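You operate a simulated robot arm through the tools that you are given. There is no shell and no other tool.

The job below is to be done with a simulated robot arm. You get a single attempt, and the scene is never put back.

Task
Dry the blue pellet tray in the oven, then turn the oven off.
Fine: push the lower rack in, shut and latch the door, open the vent, dial to HIGH, wait for the green lamp; the tray stays inside, the vent open.

Only the result counts: the job must be done as asked and must still hold three seconds after the hand-in. Knocking over, shifting, dropping, spilling or breaking anything else fails it.

Robot
A 7-joint arm with a fingered hand, fixed in place. Base frame: the origin is on the floor under the middle of its stand, x ahead of it, y to its left, z up; the work surface is at about z = 0.78. Readings come in m, rad, newtons and seconds.
With the tool pointing down near the work surface it reaches from about 0.1 to 0.94 m from the base axis. Its first joint turns from -2.007 to 2.007 rad. Payload 5 kg.
Tool frame: the origin (TCP) lies between the finger pads and is the grasp point; the fingertips stand 0.032 m ahead of it; z points along the fingers, y is the line along which they close. The gripper opens to 0.16 m; its body begins 0.089 m behind the TCP. The gripper is a hand of 4 fingers: y runs from the thumb to the fingers, the wrist lies at [0, 0, -0.267] in the tool frame, and closing takes about 1.5 s.
Orientation is told as [roll, pitch, yaw] about the base's x, y, z axes, in that order, counted from this pose: with the fingers straight down and closing along the base's y, the tool's x points along the base's -x, its y along +y and its z along -z.

Tools
- The arm moves only by the tool step_arm. Its argument "series" is one flat list of numbers, 6 for each row, row after row: the shift along the base's x, y, z in units of 250 mm (1.0 is 250 mm), then the turn, a rotation vector about the base's x, y, z in units of 60 degrees (1.0 is 60 degrees). In form: [dx, dy, dz, ax, ay, az, dx, dy, dz, ax, ay, az, ...]. A call has 1 to 20 rows; each row is the pose to reach, as a shift and turn from the pose commanded when the call began. "claw" is the closure in counts, from 0 (fully open) to 255 (shut), set as the call begins (left out, the last holds). A call with a number of a shift or a turn outside -1 to 1 is refused whole. Each row takes 0.2 s and may step no farther than 0.05 m and 0.15 rad from the row before; otherwise, or with a gripper value out of range, the whole call is refused. A pose out of reach is approached as far as the arm can. The call stops where the force on the tool passes 40 N (or 10 N more than at its start, if that is more) or the arm is blocked; 0.2 s more then pass. The fingers move at their own pace (about 0.045 m/s each) and stop on an object; they squeeze with about 33 N. The grip force told is the motor's: it shows also when the fingers shut on nothing. Time passes only in rows, and 0.2 s behind the last, so rows that repeat a pose let the fingers close. It gives the time, the measured TCP pose, the force on the tool (base axes), the opening and the grip force at its end, in the units of the frame above (readings bear some noise), with the torque about the TCP (base axes, N m) and any sound that the robot's microphone picked up.
- Cameras (640 x 400 px; columns grow to the right, rows downward): "scene" is fixed at [0.2201, -0.4997, 1.4384]; the picture's right is [0.65, -0.76, 0.00], its down [-0.32, -0.28, -0.91] and it looks along [0.69, 0.59, -0.42] (base axes); focal length 253 px, centre (320, 200). "wrist" rides on the gripper at [0.08, -0.004, -0.114] in the tool frame; the picture's right is [0.05, 1.00, 0.00], its down [-0.82, 0.04, -0.58] and it looks along [-0.58, 0.03, 0.82] (tool axes); focal length 265 px, centre (320, 200). There is no depth. A picture from a camera that has moved, and an enlarged one, comes with that camera's place and axes in the base frame and with its lens.
- camera(camera): a new picture of that camera. No time passes.
- lift_body(by): slides the trunk up (or, below 0, down) by that many m; the arm rides with it, the base frame stays. It gives what a move gives, with no picture.
- curl_fingers(finger1, finger2, finger3, thumb_bend): sets how far each is bent, from 0 (flat) to 1 (curled in); at 0.3 the hand is open as for a grip, at 0.7 the pads meet at the TCP. One left out holds its place. A second passes; each finger stops where it meets its share of the squeeze, and holds until it gets a number again. A gripper value or a shape takes the hand back. It gives what a move gives, with no picture; readings hold the bend of each and the force on the fingers (four entries, about 0 where the hand has none), thumb and palm.
- preshape(shape): the hand has 4 fingers and takes this shape, open, in about a second: jaw (thumb against the fingers, like two jaws); tri (thumb and two fingers); tip (a fingertip pinch); poke (one finger out to press); point (the index stretched); flat (the hand flat); cup (the hand cupped); fist (a fist). The gripper value then closes the fingers along that shape, each until it touches; the sizes above hold for jaw. It gives what a move gives, with no picture.
- close_up(camera, box): a new picture of the part [left, top, right, bottom] of that camera's present view, enlarged. No time passes.
- finish_job(): hands the job in; it is judged then, once.

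Places have to be worked out from the pictures, the camera data and where the tool is seen. Open the gripper and draw the arm clear of the work before you hand the job in, unless the task says otherwise.

The tools are called after "Emit:" as a command line: name --argument value ..., lists and objects as JSON in quotes. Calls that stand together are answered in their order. step_arm: Moves the arm, as the interface text tells. Its arguments: {"type":"object","properties":{"series":{"type":"array"},"claw":{"type":"number"}},"required":["series"]} The other tools are called the same way: lift_body (by) moves the trunk up or down; preshape (shape) gives the hand a shape; curl_fingers (finger1, finger2, finger3, thumb_bend) moves the fingers one by one; camera (camera) takes a picture; close_up (camera, box) takes an enlarged picture of a part of a camera's view; finish_job () hands the job in.

At the start:

```text
t: 0.0
eef_pos: [0.5942, -0.051, 1.3849]
tcp_rot: [-0.001, -0.001, 0.001]
ft_force: [0.4, 0.2, 0.2]
torque: [-0.02, 0.04, -0.02]
grip_width: 0.1598
finger_force: 0.1
shape: jaw
bend: [0.3, 0.3, 0.3, 0.3]
finger forces: [0.0, 0.1, 0.0, 0.0, 0.0, 0.1]
trunk travel left (down, up): [-0.85, 0.14]
```

scene: 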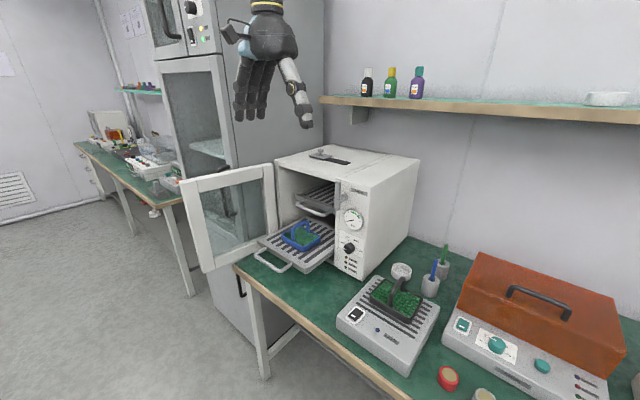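
wrist: 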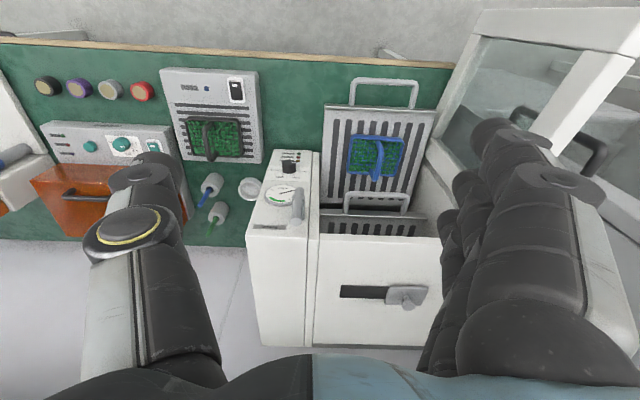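

I start by looking closer at the oven to find its parts (rack, door, latch, vent slider, dial, lamps).

Emit:
close_up --camera "scene" --box '[170, 130, 430, 300]'

Emit:
close_up --camera "scene" --box '[325, 180, 415, 280]'

Emit:
close_up --camera "wrist" --box '[230, 60, 460, 350]'

```text
2.35 times, centred on (300, 215) of scene
camera zoom: at [0.2201, -0.4997, 1.4384], right [0.65, -0.76, 0.0], down [-0.32, -0.28, -0.91], along [0.69, 0.59, -0.42], focal length 595 px, centre (367, 165)
```

zoom: 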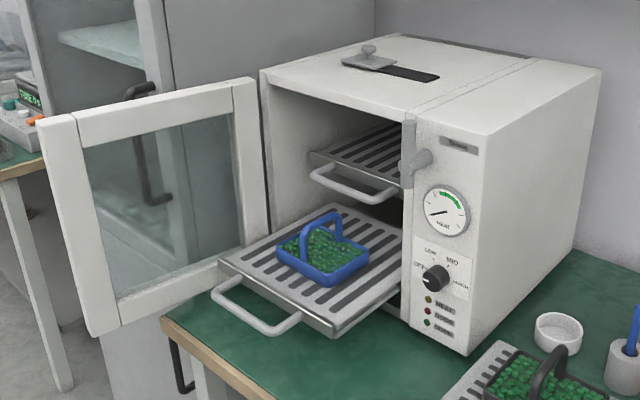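

```text
4.00 times, centred on (370, 230) of scene
camera zoom: at [0.2201, -0.4997, 1.4384], right [0.65, -0.76, 0.0], down [-0.32, -0.28, -0.91], along [0.69, 0.59, -0.42], focal length 1011 px, centre (120, 80)
```

zoom: 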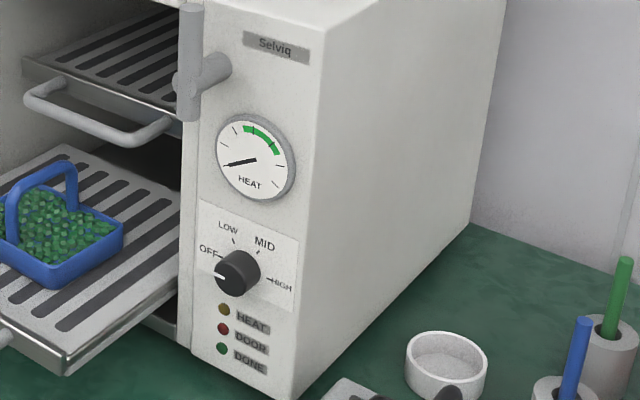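

```text
1.38 times, centred on (345, 205) of wrist
camera zoom: at [0.5129, -0.0559, 1.4984], right [-0.05, 1.0, 0.0], down [0.82, 0.04, 0.58], along [0.58, 0.03, -0.82], focal length 366 px, centre (286, 193)
```

zoom: 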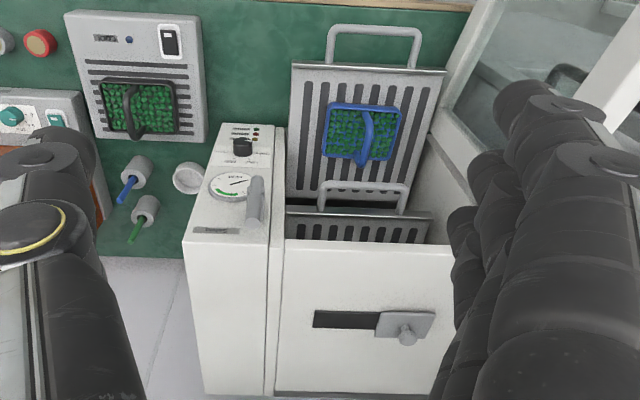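

Now closer pictures of the vent slider, latch, dial and door, to work out their geometry.

Emit:
close_up --camera "wrist" --box '[320, 260, 460, 348]'

Emit:
close_up --camera "scene" --box '[290, 140, 370, 190]'

Emit:
close_up --camera "wrist" --box '[240, 140, 340, 240]'

Emit:
close_up --camera "scene" --box '[325, 230, 385, 280]'

Emit:
close_up --camera "scene" --box '[320, 180, 380, 230]'

Emit:
close_up --camera "scene" --box '[175, 150, 345, 280]'

```text
4.55 times, centred on (390, 304) of wrist
camera zoom: at [0.5129, -0.0559, 1.4984], right [-0.05, 1.0, 0.0], down [0.82, 0.04, 0.58], along [0.58, 0.03, -0.82], focal length 1206 px, centre (2, -273)
```

zoom: 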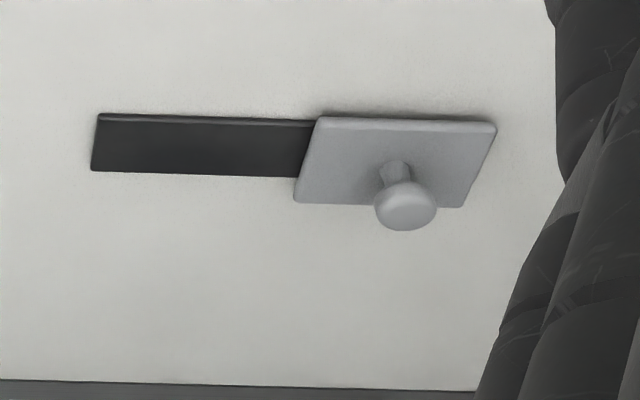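

```text
8.00 times, centred on (330, 165) of scene
camera zoom: at [0.2201, -0.4997, 1.4384], right [0.65, -0.76, 0.0], down [-0.32, -0.28, -0.91], along [0.69, 0.59, -0.42], focal length 2022 px, centre (240, 480)
```

zoom: 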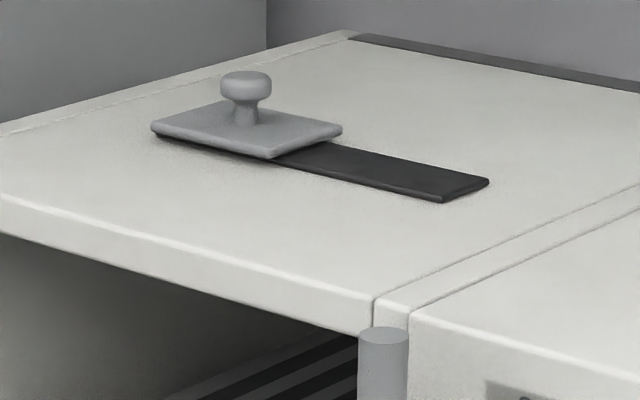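

```text
4.00 times, centred on (290, 190) of wrist
camera zoom: at [0.5129, -0.0559, 1.4984], right [-0.05, 1.0, 0.0], down [0.82, 0.04, 0.58], along [0.58, 0.03, -0.82], focal length 1062 px, centre (440, 240)
```

zoom: 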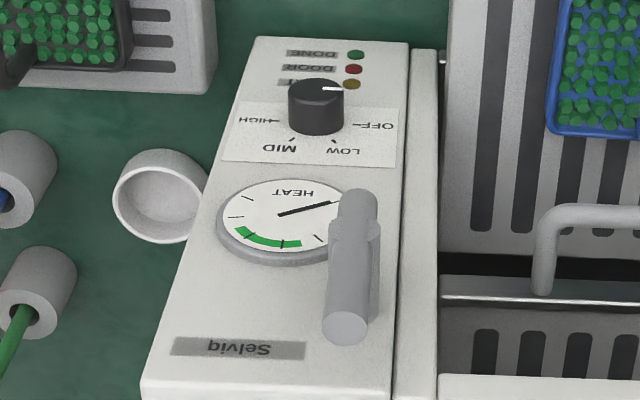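

```text
8.00 times, centred on (355, 255) of scene
camera zoom: at [0.2201, -0.4997, 1.4384], right [0.65, -0.76, 0.0], down [-0.32, -0.28, -0.91], along [0.69, 0.59, -0.42], focal length 2022 px, centre (40, -240)
```

zoom: 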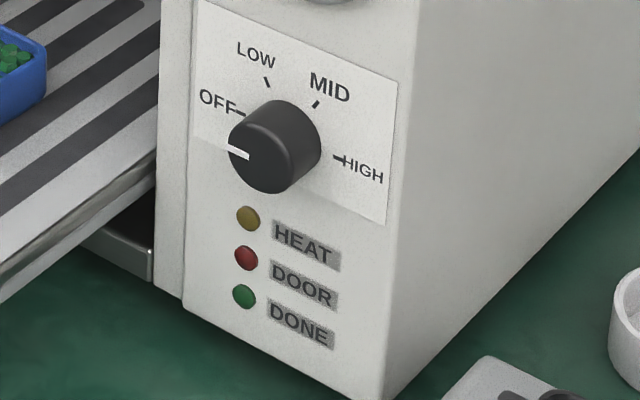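

```text
8.00 times, centred on (350, 205) of scene
camera zoom: at [0.2201, -0.4997, 1.4384], right [0.65, -0.76, 0.0], down [-0.32, -0.28, -0.91], along [0.69, 0.59, -0.42], focal length 2022 px, centre (80, 160)
```

zoom: 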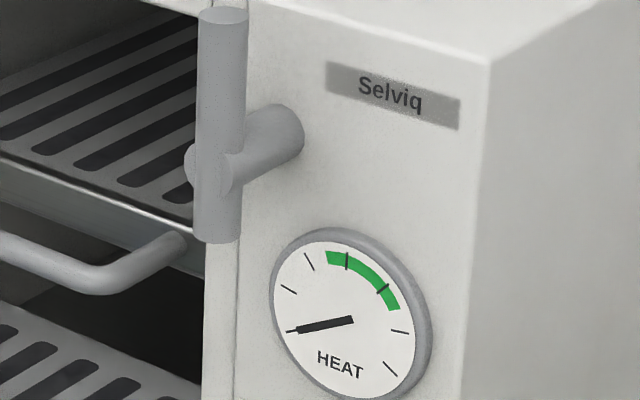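

```text
3.08 times, centred on (260, 215) of scene
camera zoom: at [0.2201, -0.4997, 1.4384], right [0.65, -0.76, 0.0], down [-0.32, -0.28, -0.91], along [0.69, 0.59, -0.42], focal length 778 px, centre (505, 154)
```

zoom: 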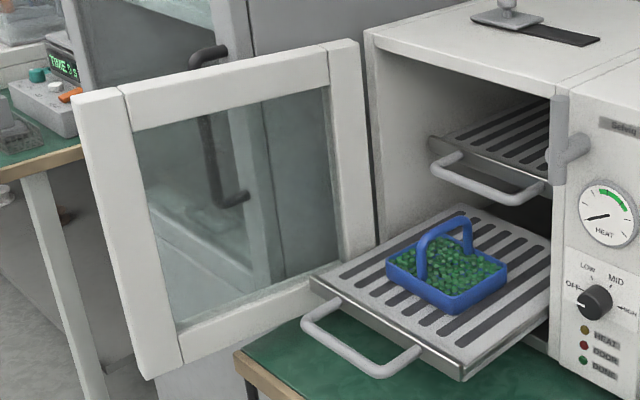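

The oven faces the robot: front face at x≈0.84, top at z≈1.15. The lower rack handle is at about (0.63, 0.09, 0.86), the latch pivot at (0.79, -0.08, 1.11), the dial at (0.82, -0.114, 0.93) and the vent knob at (0.974, 0.14, 1.19). I try the poke shape first to see where its finger lies.

Emit:
preshape --shape "poke"

Emit:
camera --camera "wrist"

Emit:
camera --camera "scene"

Emit:
close_up --camera "scene" --box '[210, 0, 340, 140]'

```text
t: 0.9
eef_pos: [0.594, -0.0515, 1.3847]
tcp_rot: [0.0, 0.0, -0.001]
ft_force: [0.0, -0.2, 0.1]
torque: [0.01, 0.04, -0.01]
grip_width: 0.0
finger_force: 0.0
shape: poke
bend: [1.0, 1.0, 1.0, 0.47]
finger forces: [0.1, 0.0, 0.1, 0.0, 0.0, 0.1]
trunk travel left (down, up): [-0.85, 0.14]
```

```text
taken
camera wrist: at [0.5129, -0.0559, 1.4984], right [-0.05, 1.0, 0.0], down [0.82, 0.04, 0.58], along [0.58, 0.03, -0.82], focal length 265 px, centre (320, 200)
```

wrist: 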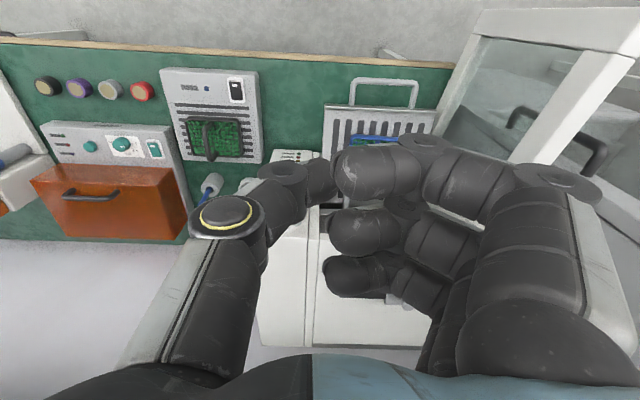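

```text
taken
```

scene: 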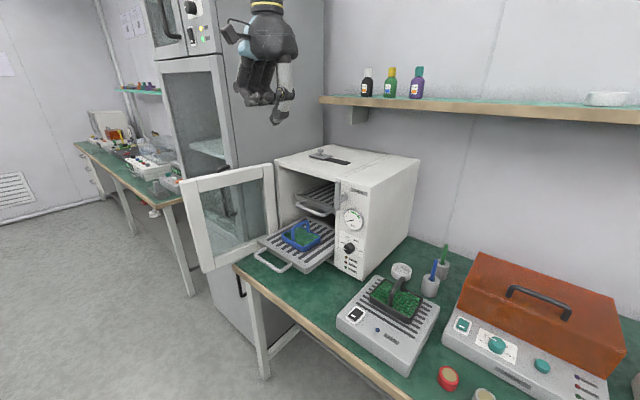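

```text
2.86 times, centred on (275, 70) of scene
camera zoom: at [0.2201, -0.4997, 1.4384], right [0.65, -0.76, 0.0], down [-0.32, -0.28, -0.91], along [0.69, 0.59, -0.42], focal length 722 px, centre (449, 571)
```

zoom: 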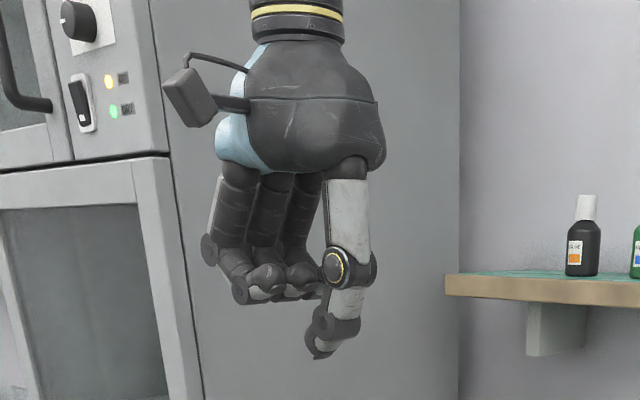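

Poke puts the thumb forward with the three fingers curled. I check the "point" shape for comparison.

Emit:
preshape --shape "point"

Emit:
camera --camera "wrist"

Emit:
close_up --camera "scene" --box '[210, 0, 340, 140]'

```text
t: 1.8
eef_pos: [0.5941, -0.0511, 1.3854]
tcp_rot: [0.001, -0.001, 0.001]
ft_force: [1.2, 0.2, -0.5]
torque: [0.01, -0.02, 0.01]
grip_width: 0.1523
finger_force: 0.0
shape: point
bend: [0.3, 1.0, 1.0, 0.54]
finger forces: [0.0, 0.0, 0.0, 0.1, 0.1, 0.0]
trunk travel left (down, up): [-0.85, 0.14]
```

```text
taken
camera wrist: at [0.5129, -0.0559, 1.4984], right [-0.05, 1.0, 0.0], down [0.82, 0.04, 0.58], along [0.58, 0.03, -0.82], focal length 265 px, centre (320, 200)
```

wrist: 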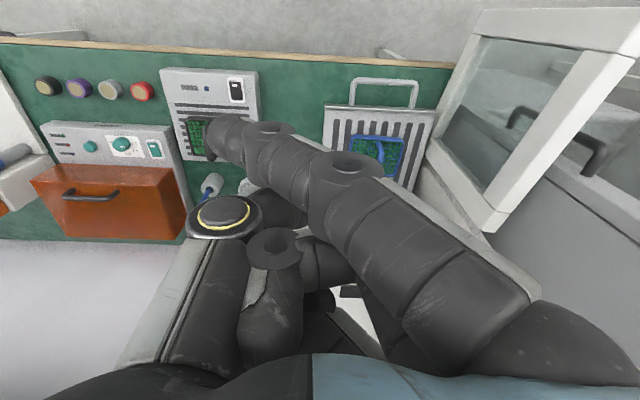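

```text
2.86 times, centred on (275, 70) of scene
camera zoom: at [0.2201, -0.4997, 1.4384], right [0.65, -0.76, 0.0], down [-0.32, -0.28, -0.91], along [0.69, 0.59, -0.42], focal length 722 px, centre (449, 571)
```

zoom: 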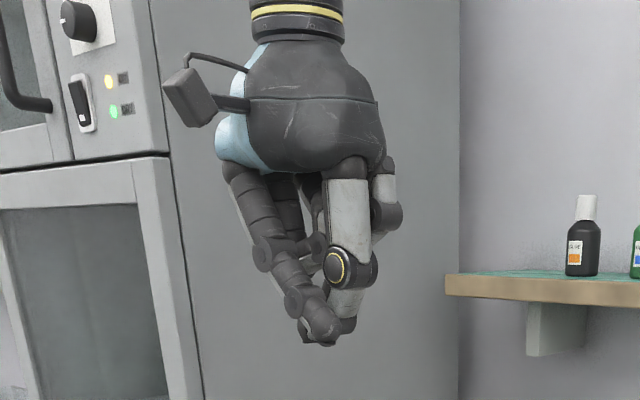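

The point shape crosses the index over the thumb. I check the jaw and tip shapes when closed, for use as a blunt pusher.

Emit:
preshape --shape "tip"

Emit:
camera --camera "wrist"

Emit:
close_up --camera "scene" --box '[210, 0, 340, 140]'

```text
t: 2.7
eef_pos: [0.5942, -0.0514, 1.3854]
tcp_rot: [-0.001, 0.0, 0.0]
ft_force: [-0.5, -0.5, -0.4]
torque: [0.0, -0.02, -0.01]
grip_width: 0.1602
finger_force: 0.0
shape: tip
bend: [0.01, 0.3, 0.01, 0.3]
finger forces: [0.0, 0.0, 0.0, 0.1, 0.0, 0.0]
trunk travel left (down, up): [-0.85, 0.14]
```

```text
taken
camera wrist: at [0.5129, -0.056, 1.4984], right [-0.05, 1.0, 0.0], down [0.82, 0.04, 0.58], along [0.58, 0.03, -0.82], focal length 265 px, centre (320, 200)
```

wrist: 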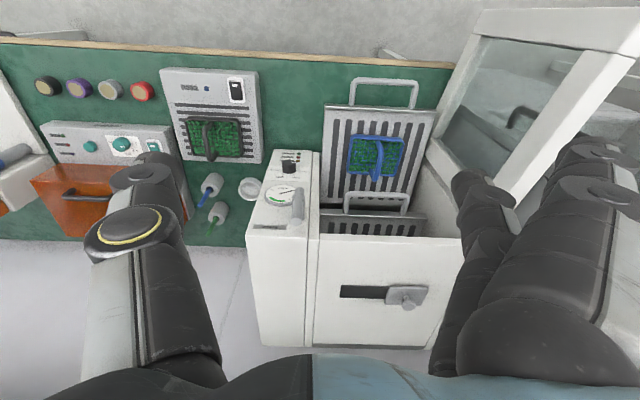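

```text
2.86 times, centred on (275, 70) of scene
camera zoom: at [0.2201, -0.4997, 1.4384], right [0.65, -0.76, 0.0], down [-0.32, -0.28, -0.91], along [0.69, 0.59, -0.42], focal length 722 px, centre (449, 571)
```

zoom: 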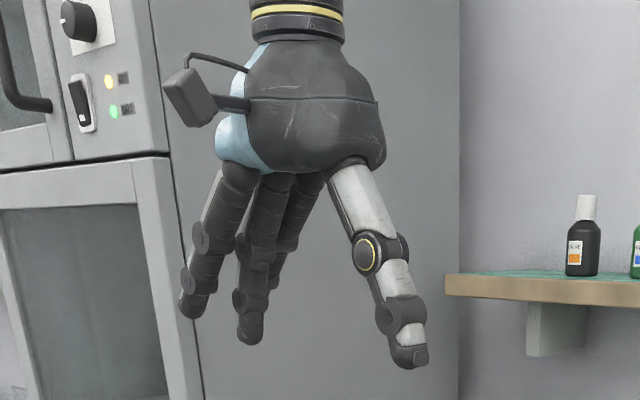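

Tip pinches with the middle finger and thumb. Now I look at jaw closed fully.

Emit:
preshape --shape "jaw"

Emit:
step_arm --series '[0, 0, 0, 0, 0, 0, 0, 0, 0, 0, 0, 0, 0, 0, 0, 0, 0, 0, 0, 0, 0, 0, 0, 0, 0, 0, 0, 0, 0, 0, 0, 0, 0, 0, 0, 0, 0, 0, 0, 0, 0, 0, 0, 0, 0, 0, 0, 0, 0, 0, 0, 0, 0, 0]' --claw 255

Emit:
camera --camera "wrist"

Emit:
close_up --camera "scene" --box '[210, 0, 340, 140]'

```text
t: 3.6
eef_pos: [0.5943, -0.0512, 1.3865]
tcp_rot: [0.0, -0.001, 0.001]
ft_force: [0.2, -1.1, 0.8]
torque: [0.01, 0.01, 0.0]
grip_width: 0.1599
finger_force: 0.1
shape: jaw
bend: [0.3, 0.3, 0.3, 0.3]
finger forces: [0.0, 0.1, 0.1, 0.0, 0.0, 0.0]
trunk travel left (down, up): [-0.85, 0.14]
```

```text
t: 5.6
eef_pos: [0.5957, -0.051, 1.3857]
tcp_rot: [-0.002, 0.001, -0.001]
ft_force: [0.3, -0.5, 0.3]
torque: [0.01, -0.04, -0.02]
grip_width: 0.0001
finger_force: 3.3
shape: jaw
bend: [0.65, 0.62, 0.65, 0.66]
finger forces: [0.1, 0.0, 0.0, 0.0, 0.0, 0.0]
trunk travel left (down, up): [-0.85, 0.14]
```

```text
taken
camera wrist: at [0.5129, -0.0559, 1.4984], right [-0.05, 1.0, 0.0], down [0.82, 0.04, 0.58], along [0.58, 0.03, -0.82], focal length 265 px, centre (320, 200)
```

wrist: 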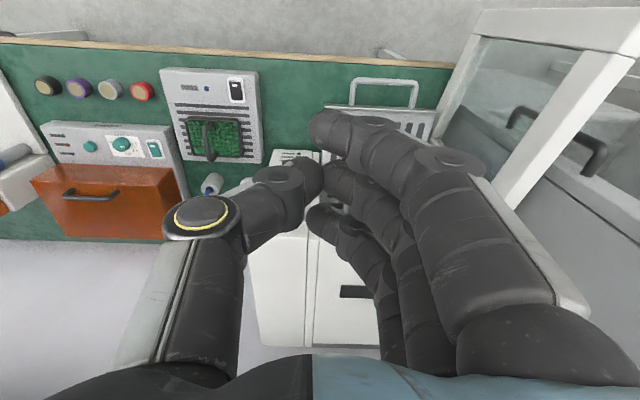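

```text
2.86 times, centred on (275, 70) of scene
camera zoom: at [0.2201, -0.4997, 1.4384], right [0.65, -0.76, 0.0], down [-0.32, -0.28, -0.91], along [0.69, 0.59, -0.42], focal length 722 px, centre (449, 571)
```

zoom: 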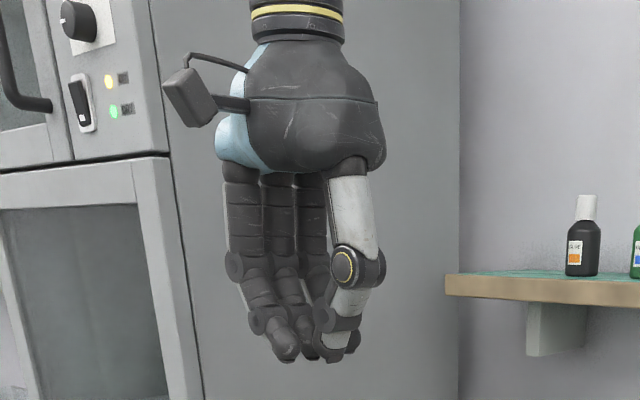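

The closed jaw is a good blunt pusher. I turn the hand by −60° in yaw (of −90°) while drawing back to about (0.45, 0.09, 1.385), well above everything.

Emit:
step_arm --series '[-0.07, 0.07, 0, 0, 0, -0.125, -0.14, 0.14, 0, 0, 0, -0.25, -0.21, 0.21, 0, 0, 0, -0.375, -0.28, 0.28, 0, 0, 0, -0.5, -0.35, 0.35, 0, 0, 0, -0.625, -0.42, 0.42, 0, 0, 0, -0.75, -0.49, 0.49, 0, 0, 0, -0.875, -0.56, 0.56, 0, 0, 0, -1.0]' --claw 255

```text
t: 7.4
eef_pos: [0.4546, 0.0885, 1.3857]
tcp_rot: [0.0, 0.0, -1.047]
ft_force: [-0.3, 0.0, -0.4]
torque: [0.0, -0.02, 0.0]
grip_width: 0.0
finger_force: 32.9
shape: jaw
bend: [0.7, 0.63, 0.7, 0.67]
finger forces: [0.0, 0.1, 0.0, 0.0, 0.0, 0.0]
trunk travel left (down, up): [-0.85, 0.14]
```

Hand is where commanded. I finish the yaw to −90°.

Emit:
step_arm --series '[0, 0, 0, 0, 0, -0.125, 0, 0, 0, 0, 0, -0.25, 0, 0, 0, 0, 0, -0.375, 0, 0, 0, 0, 0, -0.5]'

Emit:
step_arm --series '[0, 0, -0.05, 0, -0.125, 0, 0, 0, -0.1, 0, -0.25, 0, 0, 0, -0.15, 0, -0.375, 0, 0, 0, -0.2, 0, -0.5, 0, 0, 0, -0.25, 0, -0.625, 0, 0, 0, -0.3, 0, -0.75, 0, 0, 0, -0.35, 0, -0.875, 0, 0, 0, -0.4, 0, -1.0, 0]'

Emit:
camera --camera "scene"

Emit:
camera --camera "wrist"

```text
t: 8.4
eef_pos: [0.4554, 0.0888, 1.3864]
tcp_rot: [-0.001, 0.0, -1.573]
ft_force: [-0.4, 0.0, 0.2]
torque: [-0.03, 0.01, -0.03]
grip_width: 0.0
finger_force: 32.8
shape: jaw
bend: [0.7, 0.63, 0.7, 0.67]
finger forces: [0.0, 0.0, 0.0, 0.0, 0.0, 0.0]
trunk travel left (down, up): [-0.85, 0.14]
```

```text
t: 10.4
eef_pos: [0.5951, 0.1742, 1.2934]
tcp_rot: [1.141, 0.003, -1.635]
ft_force: [-0.6, -0.5, 0.0]
torque: [0.01, 0.02, 0.03]
grip_width: 0.0
finger_force: 33.0
shape: jaw
bend: [0.7, 0.63, 0.7, 0.67]
finger forces: [0.0, 0.1, 0.0, 0.0, 0.1, 0.0]
out of reach, approached as far as the arm can: row 3, 4, 5, 6, 7, 8
trunk travel left (down, up): [-0.85, 0.14]
stopped in row 8: the arm was blocked; the commanded pose is now the measured one
```

```text
taken
```

scene: 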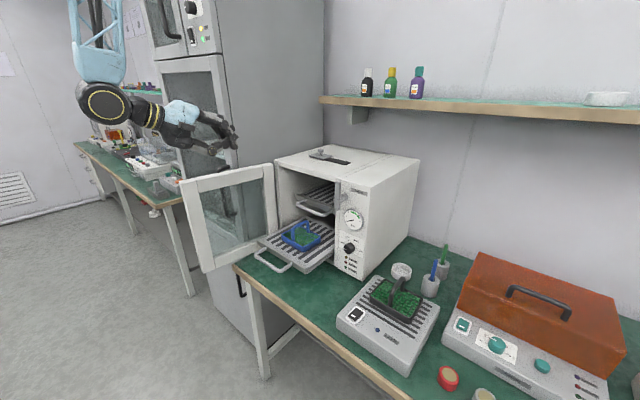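

```text
taken
camera wrist: at [0.4938, 0.2606, 1.3358], right [0.42, 0.02, 0.91], down [-0.56, -0.78, 0.28], along [0.72, -0.62, -0.32], focal length 265 px, centre (320, 200)
```

wrist: 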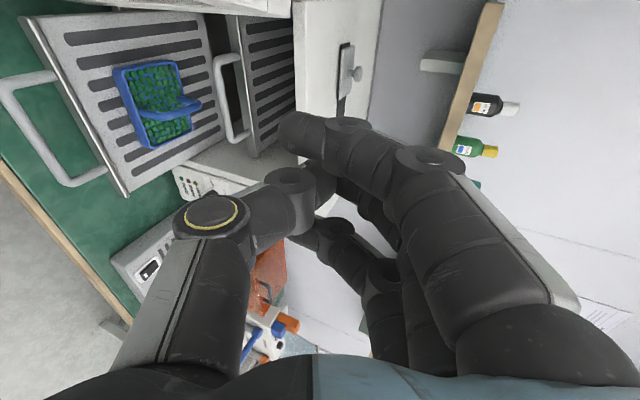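

The arm is folded too tightly at this height (wrist too near the shoulder). I shift it to y≈0, away from the door, keeping the orientation, and then consider lowering the trunk.

Emit:
step_arm --series '[0, -0.1, 0, 0, 0, 0, 0, -0.2, 0, 0, 0, 0, 0, -0.3, 0, 0, 0, 0, 0, -0.4, 0, 0, 0, 0, 0, -0.5, 0, 0, 0, 0, 0, -0.6, 0, 0, 0, 0, 0, -0.7, 0, 0, 0, 0]'

Emit:
camera --camera "scene"

```text
t: 12.0
eef_pos: [0.6384, 0.0583, 1.2806]
tcp_rot: [1.143, 0.002, -1.633]
ft_force: [0.8, -1.6, 0.2]
torque: [0.04, -0.01, 0.03]
grip_width: 0.0
finger_force: 32.9
shape: jaw
bend: [0.7, 0.63, 0.7, 0.67]
finger forces: [0.0, 0.0, 0.0, 0.0, 0.0, 0.1]
out of reach, approached as far as the arm can: row 1, 2, 3, 4, 5, 6, 7
trunk travel left (down, up): [-0.85, 0.14]
```

```text
taken
```

scene: 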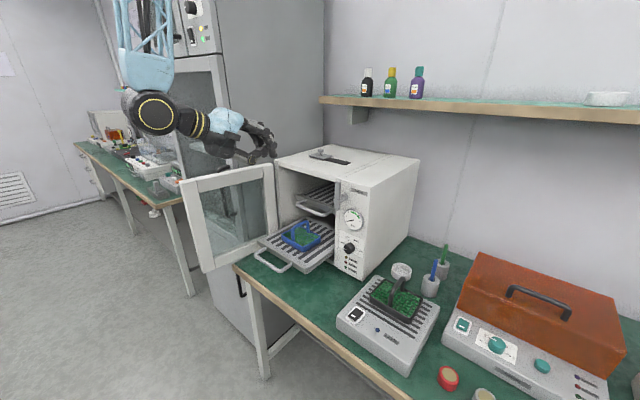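

The overhead shoulder can't fold that far with the hand near-horizontal. I reduce the tilt to 45° and come down in front of the oven toward (0.54, 0.09, 1.1).

Emit:
step_arm --series '[-0.03, 0.04, -0.08, 0, 0.05, 0.006, -0.06, 0.08, -0.16, 0, 0.1, 0.012, -0.09, 0.12, -0.24, 0, 0.15, 0.018, -0.12, 0.16, -0.32, 0, 0.2, 0.024, -0.15, 0.2, -0.4, 0, 0.25, 0.03, -0.18, 0.24, -0.48, 0, 0.3, 0.036, -0.21, 0.28, -0.56, 0, 0.333, 0.042, -0.22, 0.32, -0.64, 0, 0.333, 0.05, -0.22, 0.364, -0.72, 0, 0.333, 0.06, -0.22, 0.364, -0.77, 0, 0.333, 0.06]'

Emit:
camera --camera "scene"

```text
t: 14.2
eef_pos: [0.5843, 0.1493, 1.087]
tcp_rot: [0.792, -0.007, -1.569]
ft_force: [0.0, 0.1, -0.3]
torque: [0.03, 0.02, -0.01]
grip_width: 0.0003
finger_force: 33.3
shape: jaw
bend: [0.7, 0.63, 0.7, 0.67]
finger forces: [0.0, 0.0, 0.1, 0.0, 0.0, 0.1]
trunk travel left (down, up): [-0.85, 0.14]
```

```text
taken
```

scene: 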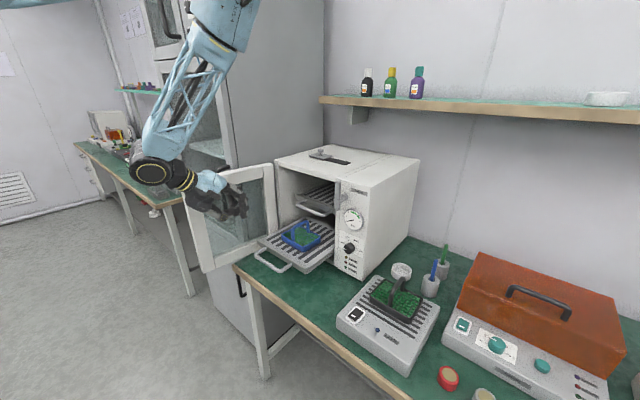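

The hand is now at (0.584, 0.149, 1.087) with a 45° tilt. I look with the wrist camera before coming down behind the rack handle.

Emit:
camera --camera "wrist"

Emit:
close_up --camera "scene" --box '[170, 130, 350, 280]'

```text
taken
camera wrist: at [0.4985, 0.2309, 1.162], right [0.7, 0.06, 0.71], down [-0.38, -0.81, 0.44], along [0.6, -0.58, -0.55], focal length 265 px, centre (320, 200)
```

wrist: 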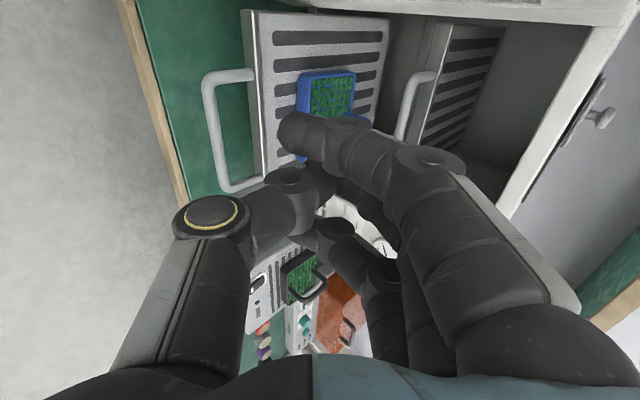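

```text
2.67 times, centred on (260, 205) of scene
camera zoom: at [0.2201, -0.4997, 1.4384], right [0.65, -0.76, 0.0], down [-0.32, -0.28, -0.91], along [0.69, 0.59, -0.42], focal length 674 px, centre (480, 187)
```

zoom: 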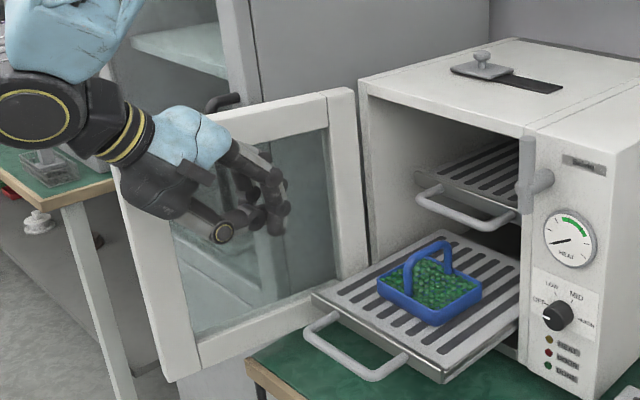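

The rack's handle bar lies at x≈0.63, y 0.02–0.167, z≈0.867. I move back and down to (0.55, 0.095, 0.875), just in front of it.

Emit:
step_arm --series '[-0.05, -0.08, -0.05, 0, 0, 0, -0.1, -0.16, -0.1, 0, 0, 0, -0.136, -0.216, -0.2, 0, 0, 0, -0.136, -0.216, -0.3, 0, 0, 0, -0.136, -0.216, -0.4, 0, 0, 0, -0.136, -0.216, -0.5, 0, 0, 0, -0.136, -0.216, -0.6, 0, 0, 0, -0.136, -0.216, -0.7, 0, 0, 0, -0.136, -0.216, -0.78, 0, 0, 0, -0.136, -0.216, -0.848, 0, 0, 0]'

Emit:
camera --camera "scene"

Emit:
camera --camera "wrist"

Emit:
close_up --camera "scene" --box '[200, 170, 350, 290]'

```text
t: 16.4
eef_pos: [0.5505, 0.1191, 0.8786]
tcp_rot: [0.788, -0.035, -1.588]
ft_force: [0.5, -0.4, 0.2]
torque: [0.03, 0.02, 0.01]
grip_width: 0.0001
finger_force: 32.9
shape: jaw
bend: [0.7, 0.63, 0.7, 0.67]
finger forces: [0.0, 0.0, 0.0, 0.0, 0.1, 0.0]
out of reach, approached as far as the arm can: row 3, 4, 5, 6, 7, 8, 9, 10
trunk travel left (down, up): [-0.85, 0.14]
```

```text
taken
```

scene: 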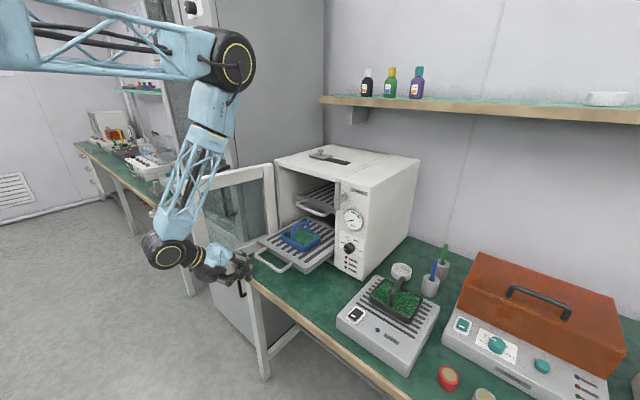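

```text
taken
camera wrist: at [0.4671, 0.2037, 0.9524], right [0.7, 0.06, 0.71], down [-0.39, -0.79, 0.46], along [0.59, -0.61, -0.53], focal length 265 px, centre (320, 200)
```

wrist: 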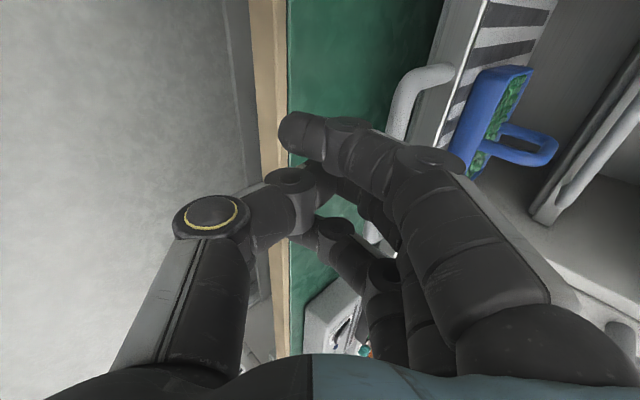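

```text
3.33 times, centred on (275, 230) of scene
camera zoom: at [0.2201, -0.4997, 1.4384], right [0.65, -0.76, 0.0], down [-0.32, -0.28, -0.91], along [0.69, 0.59, -0.42], focal length 842 px, centre (470, 100)
```

zoom: 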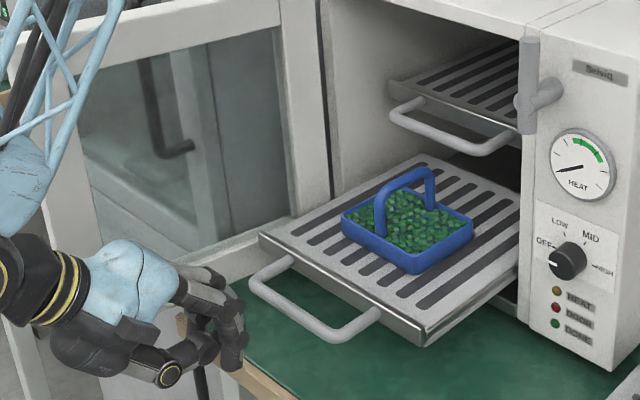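

The hand is just in front of the bar. I move to y≈0.095 and push slowly in +x (about 0.075 m/s) with the closed fingertips, then look.

Emit:
step_arm --series '[0.04, -0.04, 0, 0, 0, 0, 0.08, -0.096, 0, 0, 0, 0, 0.12, -0.096, 0, 0, 0, 0, 0.16, -0.096, 0, 0, 0, 0, 0.2, -0.096, 0, 0, 0, 0, 0.24, -0.096, 0, 0, 0, 0, 0.28, -0.096, 0, 0, 0, 0, 0.32, -0.096, 0, 0, 0, 0, 0.36, -0.096, 0, 0, 0, 0, 0.4, -0.096, 0, 0, 0, 0]'

Emit:
camera --camera "wrist"

Emit:
close_up --camera "scene" --box '[200, 170, 350, 290]'

```text
t: 18.6
eef_pos: [0.6518, 0.1159, 0.8805]
tcp_rot: [0.79, -0.031, -1.591]
ft_force: [0.5, 0.9, 0.5]
torque: [0.0, 0.0, 0.01]
grip_width: 0.0
finger_force: 33.2
shape: jaw
bend: [0.7, 0.62, 0.7, 0.67]
finger forces: [0.1, 0.1, 0.1, 0.0, 0.0, 0.0]
out of reach, approached as far as the arm can: row 1, 2, 3, 4, 5, 6, 7, 8, 9, 10
trunk travel left (down, up): [-0.85, 0.14]
```

```text
taken
camera wrist: at [0.5684, 0.2012, 0.9545], right [0.7, 0.06, 0.71], down [-0.4, -0.79, 0.46], along [0.59, -0.61, -0.54], focal length 265 px, centre (320, 200)
```

wrist: 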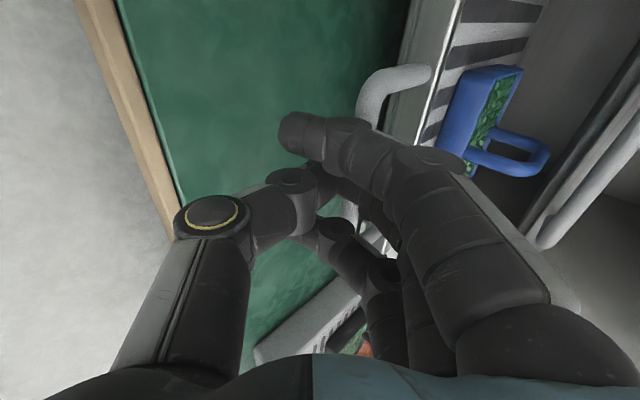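

```text
3.33 times, centred on (275, 230) of scene
camera zoom: at [0.2201, -0.4997, 1.4384], right [0.65, -0.76, 0.0], down [-0.32, -0.28, -0.91], along [0.69, 0.59, -0.42], focal length 842 px, centre (470, 100)
```

zoom: 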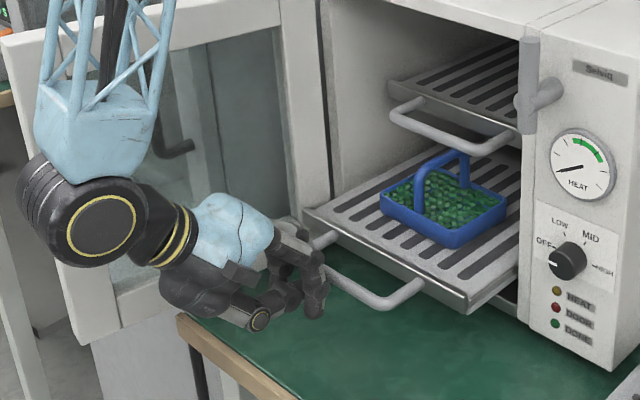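

The rack slides easily (tray still upright on it). I keep pushing to about x=0.79 and look again.

Emit:
step_arm --series '[0.055, 0, 0, 0, 0, 0, 0.11, 0, 0, 0, 0, 0, 0.165, 0, 0, 0, 0, 0, 0.22, 0, 0, 0, 0, 0, 0.275, 0, 0, 0, 0, 0, 0.33, 0, 0, 0, 0, 0, 0.385, 0, 0, 0, 0, 0, 0.44, 0, 0, 0, 0, 0, 0.495, 0, 0, 0, 0, 0, 0.55, 0, 0, 0, 0, 0]'

Emit:
camera --camera "wrist"

Emit:
close_up --camera "scene" --box '[200, 150, 350, 280]'

```text
t: 20.8
eef_pos: [0.7901, 0.1253, 0.8822]
tcp_rot: [0.792, -0.017, -1.578]
ft_force: [-0.5, -0.5, 0.2]
torque: [0.02, -0.02, -0.02]
grip_width: 0.0002
finger_force: 33.2
shape: jaw
bend: [0.7, 0.62, 0.7, 0.67]
finger forces: [0.0, 0.2, 0.1, 0.0, 0.1, 0.0]
out of reach, approached as far as the arm can: row 1, 2, 3, 4, 5, 6, 7, 8, 9, 10
trunk travel left (down, up): [-0.85, 0.14]
```

```text
taken
camera wrist: at [0.7052, 0.2074, 0.9573], right [0.7, 0.06, 0.71], down [-0.39, -0.8, 0.45], along [0.6, -0.59, -0.54], focal length 265 px, centre (320, 200)
```

wrist: 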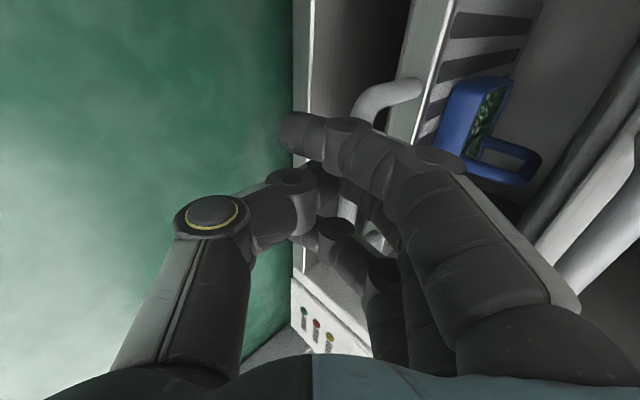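

```text
3.08 times, centred on (275, 215) of scene
camera zoom: at [0.2201, -0.4997, 1.4384], right [0.65, -0.76, 0.0], down [-0.32, -0.28, -0.91], along [0.69, 0.59, -0.42], focal length 778 px, centre (458, 154)
```

zoom: 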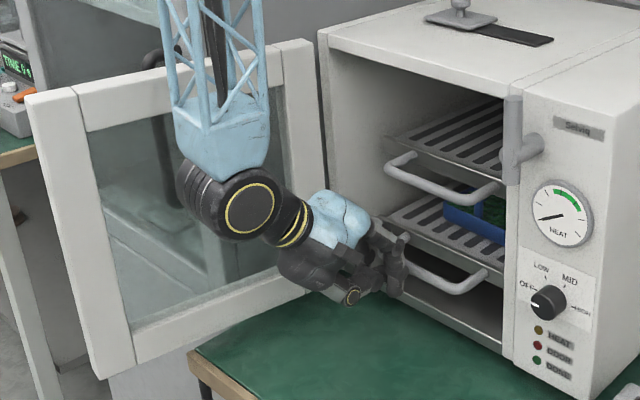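

The bar is about at the oven's front plane; the hand is clear of the upper rack handle. I push on slowly until it meets its stop.

Emit:
step_arm --series '[0.04, -0.02, 0, 0, 0, 0, 0.08, -0.04, 0, 0, 0, 0, 0.12, -0.06, 0, 0, 0, 0, 0.16, -0.06, 0, 0, 0, 0, 0.2, -0.06, 0, 0, 0, 0, 0.24, -0.06, 0, 0, 0, 0]'

Emit:
camera --camera "wrist"

Emit:
close_up --camera "scene" --box '[200, 150, 350, 280]'

```text
t: 21.4
eef_pos: [0.7802, 0.1709, 0.8619]
tcp_rot: [0.78, -0.059, -1.462]
ft_force: [-4.1, -41.2, 9.5]
torque: [4.43, 0.79, 4.6]
grip_width: 0.0001
finger_force: 32.7
shape: jaw
bend: [0.7, 0.62, 0.7, 0.67]
finger forces: [0.0, 0.1, 0.1, 0.1, 0.0, 0.0]
out of reach, approached as far as the arm can: row 1
trunk travel left (down, up): [-0.85, 0.14]
stopped in row 3: the force on the tool passed its limit at 57 N (the readings are from after the stop); the commanded pose is now the measured one
```

```text
taken
camera wrist: at [0.6866, 0.2466, 0.9345], right [0.7, 0.17, 0.7], down [-0.29, -0.82, 0.49], along [0.66, -0.54, -0.53], focal length 265 px, centre (320, 200)
```

wrist: 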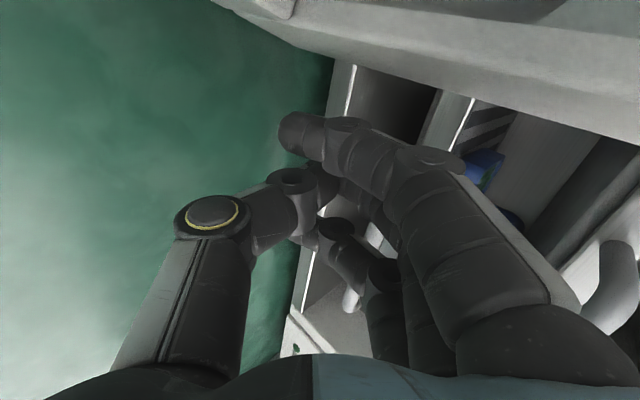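

```text
3.08 times, centred on (275, 215) of scene
camera zoom: at [0.2201, -0.4997, 1.4384], right [0.65, -0.76, 0.0], down [-0.32, -0.28, -0.91], along [0.69, 0.59, -0.42], focal length 778 px, centre (458, 154)
```

zoom: 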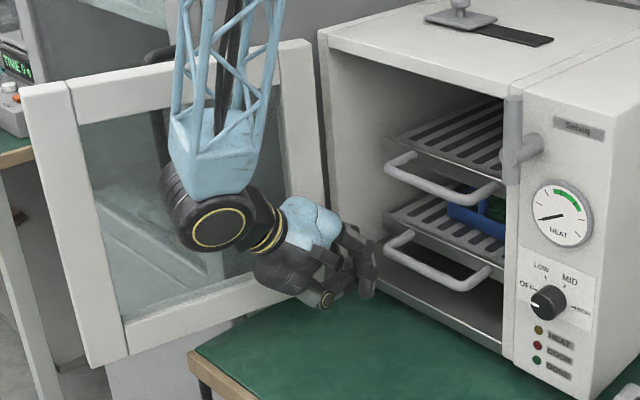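

Near a joint limit the arm slid sideways against the door (force −41 N in y). I ease the hand off the door and draw it back out toward −x and −y.

Emit:
step_arm --series '[-0.02, -0.06, 0, 0, 0, 0, -0.06, -0.12, 0.02, 0, 0, 0, -0.12, -0.18, 0.04, 0, 0, 0, -0.2, -0.22, 0.08, 0, 0, 0, -0.28, -0.26, 0.12, 0, 0, 0, -0.36, -0.3, 0.16, 0, 0, 0]'

Emit:
camera --camera "scene"

```text
t: 22.8
eef_pos: [0.6876, 0.1366, 0.9041]
tcp_rot: [0.773, -0.087, -1.493]
ft_force: [0.5, 1.1, 0.2]
torque: [-0.02, 0.04, -0.03]
grip_width: 0.0
finger_force: 33.6
shape: jaw
bend: [0.7, 0.62, 0.7, 0.67]
finger forces: [0.0, 0.1, 0.0, 0.0, 0.0, 0.0]
out of reach, approached as far as the arm can: row 1, 2, 3, 4, 5, 6
trunk travel left (down, up): [-0.85, 0.14]
```

```text
taken
```

scene: 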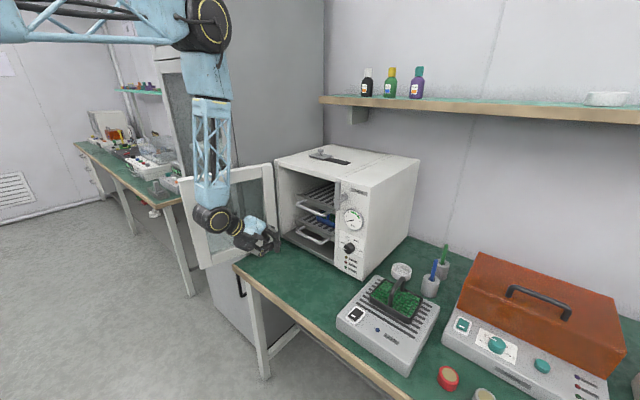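

Free of contact now, rack nearly in (bar at about the front plane). I suspect the hand's roll of −90° is near the last joint's limit, so I back off to about (0.6, 0.1, 1.0) while rolling the hand 60° back about its own axis.

Emit:
step_arm --series '[-0.045, -0.02, 0.05, -0.088, 0, 0.088, -0.09, -0.04, 0.1, -0.177, 0, 0.177, -0.135, -0.06, 0.15, -0.265, 0, 0.265, -0.18, -0.08, 0.2, -0.353, 0, 0.353, -0.225, -0.1, 0.25, -0.442, 0, 0.442, -0.27, -0.12, 0.3, -0.53, 0, 0.53, -0.315, -0.14, 0.35, -0.619, 0, 0.619, -0.36, -0.16, 0.4, -0.707, 0, 0.707]'

Emit:
camera --camera "scene"

```text
t: 24.6
eef_pos: [0.6216, 0.0916, 1.0344]
tcp_rot: [0.368, -0.716, -0.552]
ft_force: [-0.1, -0.5, 0.2]
torque: [0.03, -0.01, 0.0]
grip_width: 0.0
finger_force: 33.5
shape: jaw
bend: [0.7, 0.62, 0.7, 0.67]
finger forces: [0.0, 0.0, 0.0, 0.0, 0.1, 0.1]
out of reach, approached as far as the arm can: row 4, 5, 6, 7, 8
trunk travel left (down, up): [-0.85, 0.14]
```

```text
taken
```

scene: 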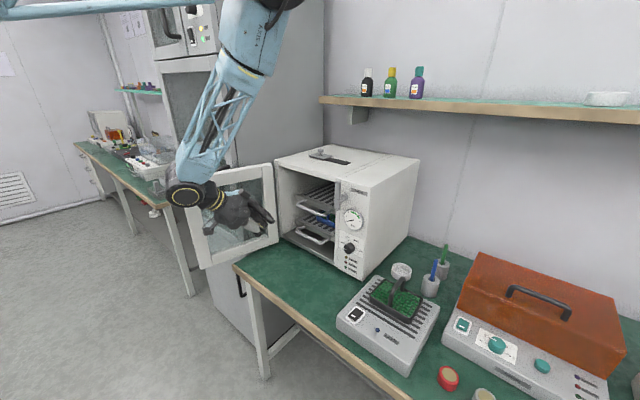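

The forearm folds too steeply from the high shoulder. I bring the hand upright and back to (0.45, 0, 1.25), so I can then lower the trunk in free space in front of the table.

Emit:
step_arm --series '[-0.069, -0.037, 0.086, -0.014, 0.075, 0.037, -0.137, -0.073, 0.172, -0.028, 0.149, 0.075, -0.206, -0.11, 0.259, -0.042, 0.224, 0.112, -0.274, -0.146, 0.345, -0.056, 0.298, 0.149, -0.343, -0.183, 0.431, -0.07, 0.373, 0.187, -0.412, -0.22, 0.517, -0.084, 0.448, 0.224, -0.48, -0.256, 0.603, -0.098, 0.522, 0.261, -0.549, -0.293, 0.69, -0.112, 0.597, 0.298, -0.617, -0.329, 0.776, -0.126, 0.671, 0.336, -0.686, -0.366, 0.862, -0.14, 0.746, 0.373]'

Emit:
camera --camera "scene"

Emit:
close_up --camera "scene" --box '[170, 130, 430, 300]'

```text
t: 26.8
eef_pos: [0.4515, 0.0002, 1.2502]
tcp_rot: [-0.004, -0.007, 0.006]
ft_force: [-3.0, 1.8, -0.4]
torque: [-0.15, -0.22, -0.01]
grip_width: 0.0001
finger_force: 33.0
shape: jaw
bend: [0.7, 0.62, 0.7, 0.67]
finger forces: [0.0, 0.1, 0.1, 0.1, 0.1, 0.1]
trunk travel left (down, up): [-0.85, 0.14]
```

```text
taken
```

scene: 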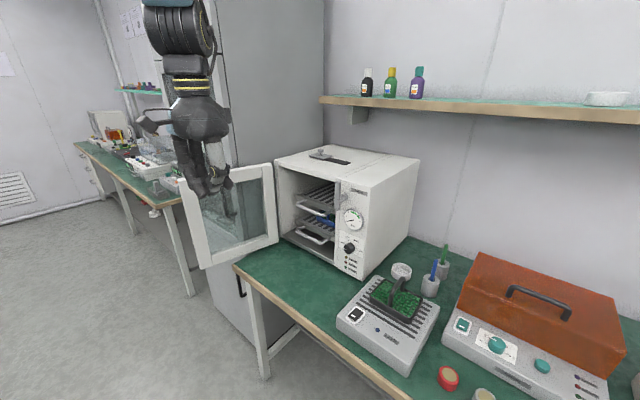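

```text
2.35 times, centred on (300, 215) of scene
camera zoom: at [0.2201, -0.4997, 1.4384], right [0.65, -0.76, 0.0], down [-0.32, -0.28, -0.91], along [0.69, 0.59, -0.42], focal length 595 px, centre (367, 165)
```

zoom: 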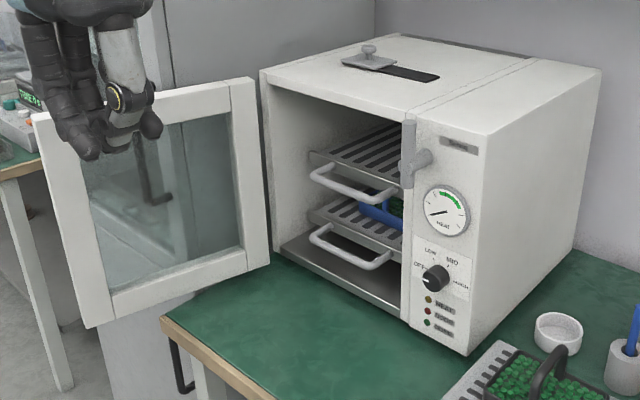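

The lower rack's bar is still some 15–30 mm short of the upper one, so it needs a further push. The hand is upright in free space, so I lower the trunk by 0.3 m to get a better arm posture.

Emit:
lift_body --by -0.3

Emit:
camera --camera "scene"

```text
t: 29.8
eef_pos: [0.4521, 0.0014, 0.9493]
tcp_rot: [0.001, 0.001, -0.002]
ft_force: [0.0, -0.3, 0.1]
torque: [0.02, -0.03, 0.02]
grip_width: 0.0
finger_force: 33.0
shape: jaw
bend: [0.7, 0.62, 0.7, 0.67]
finger forces: [0.0, 0.1, 0.0, 0.0, 0.1, 0.0]
trunk travel left (down, up): [-0.55, 0.44]
```

```text
taken
```

scene: 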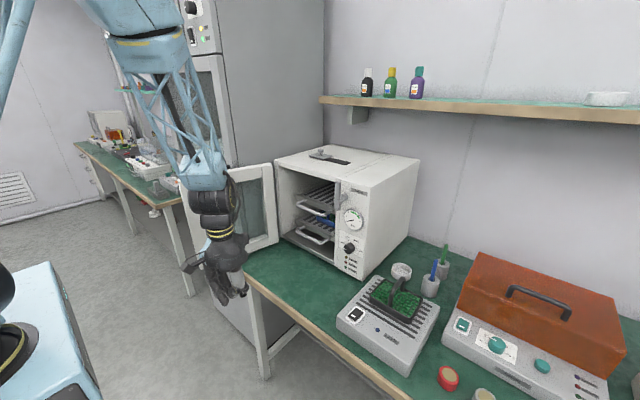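

Posture is now better. I pitch the hand forward again (to 60° with −90° roll) in two halves while moving forward to about (0.62, 0.09, 0.97), watching for reach limits.

Emit:
step_arm --series '[0.049, 0.024, 0.05, 0.049, -0.049, -0.084, 0.098, 0.048, 0.1, 0.097, -0.097, -0.169, 0.146, 0.071, 0.15, 0.146, -0.146, -0.253, 0.195, 0.095, 0.2, 0.195, -0.195, -0.337, 0.244, 0.119, 0.25, 0.244, -0.244, -0.422, 0.293, 0.143, 0.3, 0.292, -0.292, -0.506, 0.341, 0.166, 0.35, 0.341, -0.341, -0.59, 0.39, 0.19, 0.4, 0.39, -0.39, -0.675]'

Emit:
step_arm --series '[0.035, 0.02, -0.04, 0.049, -0.049, -0.084, 0.07, 0.04, -0.08, 0.097, -0.097, -0.169, 0.105, 0.06, -0.12, 0.146, -0.146, -0.253, 0.14, 0.08, -0.16, 0.195, -0.195, -0.337, 0.175, 0.1, -0.2, 0.244, -0.244, -0.422, 0.21, 0.12, -0.24, 0.292, -0.292, -0.506, 0.245, 0.14, -0.28, 0.341, -0.341, -0.59, 0.28, 0.16, -0.32, 0.39, -0.39, -0.675]'

Emit:
camera --camera "scene"

Emit:
camera --camera "wrist"

```text
t: 31.6
eef_pos: [0.5503, 0.0485, 1.05]
tcp_rot: [0.529, -0.219, -0.791]
ft_force: [-1.1, -0.3, -0.6]
torque: [-0.01, 0.01, -0.01]
grip_width: 0.0
finger_force: 33.2
shape: jaw
bend: [0.7, 0.62, 0.7, 0.67]
finger forces: [0.0, 0.0, 0.0, 0.0, 0.1, 0.1]
trunk travel left (down, up): [-0.55, 0.44]
```

```text
t: 33.4
eef_pos: [0.627, 0.0918, 0.9673]
tcp_rot: [1.05, 0.001, -1.575]
ft_force: [0.5, 0.9, 0.7]
torque: [0.0, -0.02, -0.01]
grip_width: 0.0
finger_force: 33.3
shape: jaw
bend: [0.7, 0.62, 0.7, 0.67]
finger forces: [0.0, 0.1, 0.0, 0.0, 0.0, 0.1]
out of reach, approached as far as the arm can: row 1, 2, 3, 4, 5, 6, 7, 8
trunk travel left (down, up): [-0.55, 0.44]
```

```text
taken
```

scene: 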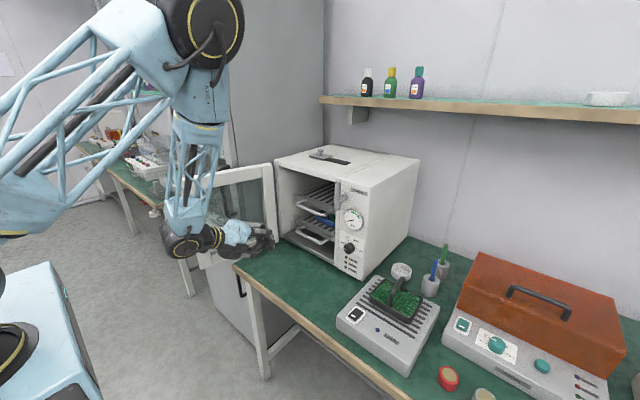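

```text
taken
camera wrist: at [0.525, 0.1712, 1.0195], right [0.5, 0.05, 0.87], down [-0.48, -0.81, 0.32], along [0.72, -0.58, -0.38], focal length 265 px, centre (320, 200)
```

wrist: 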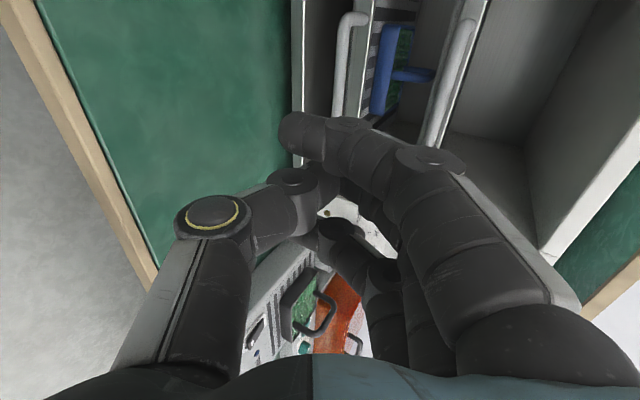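

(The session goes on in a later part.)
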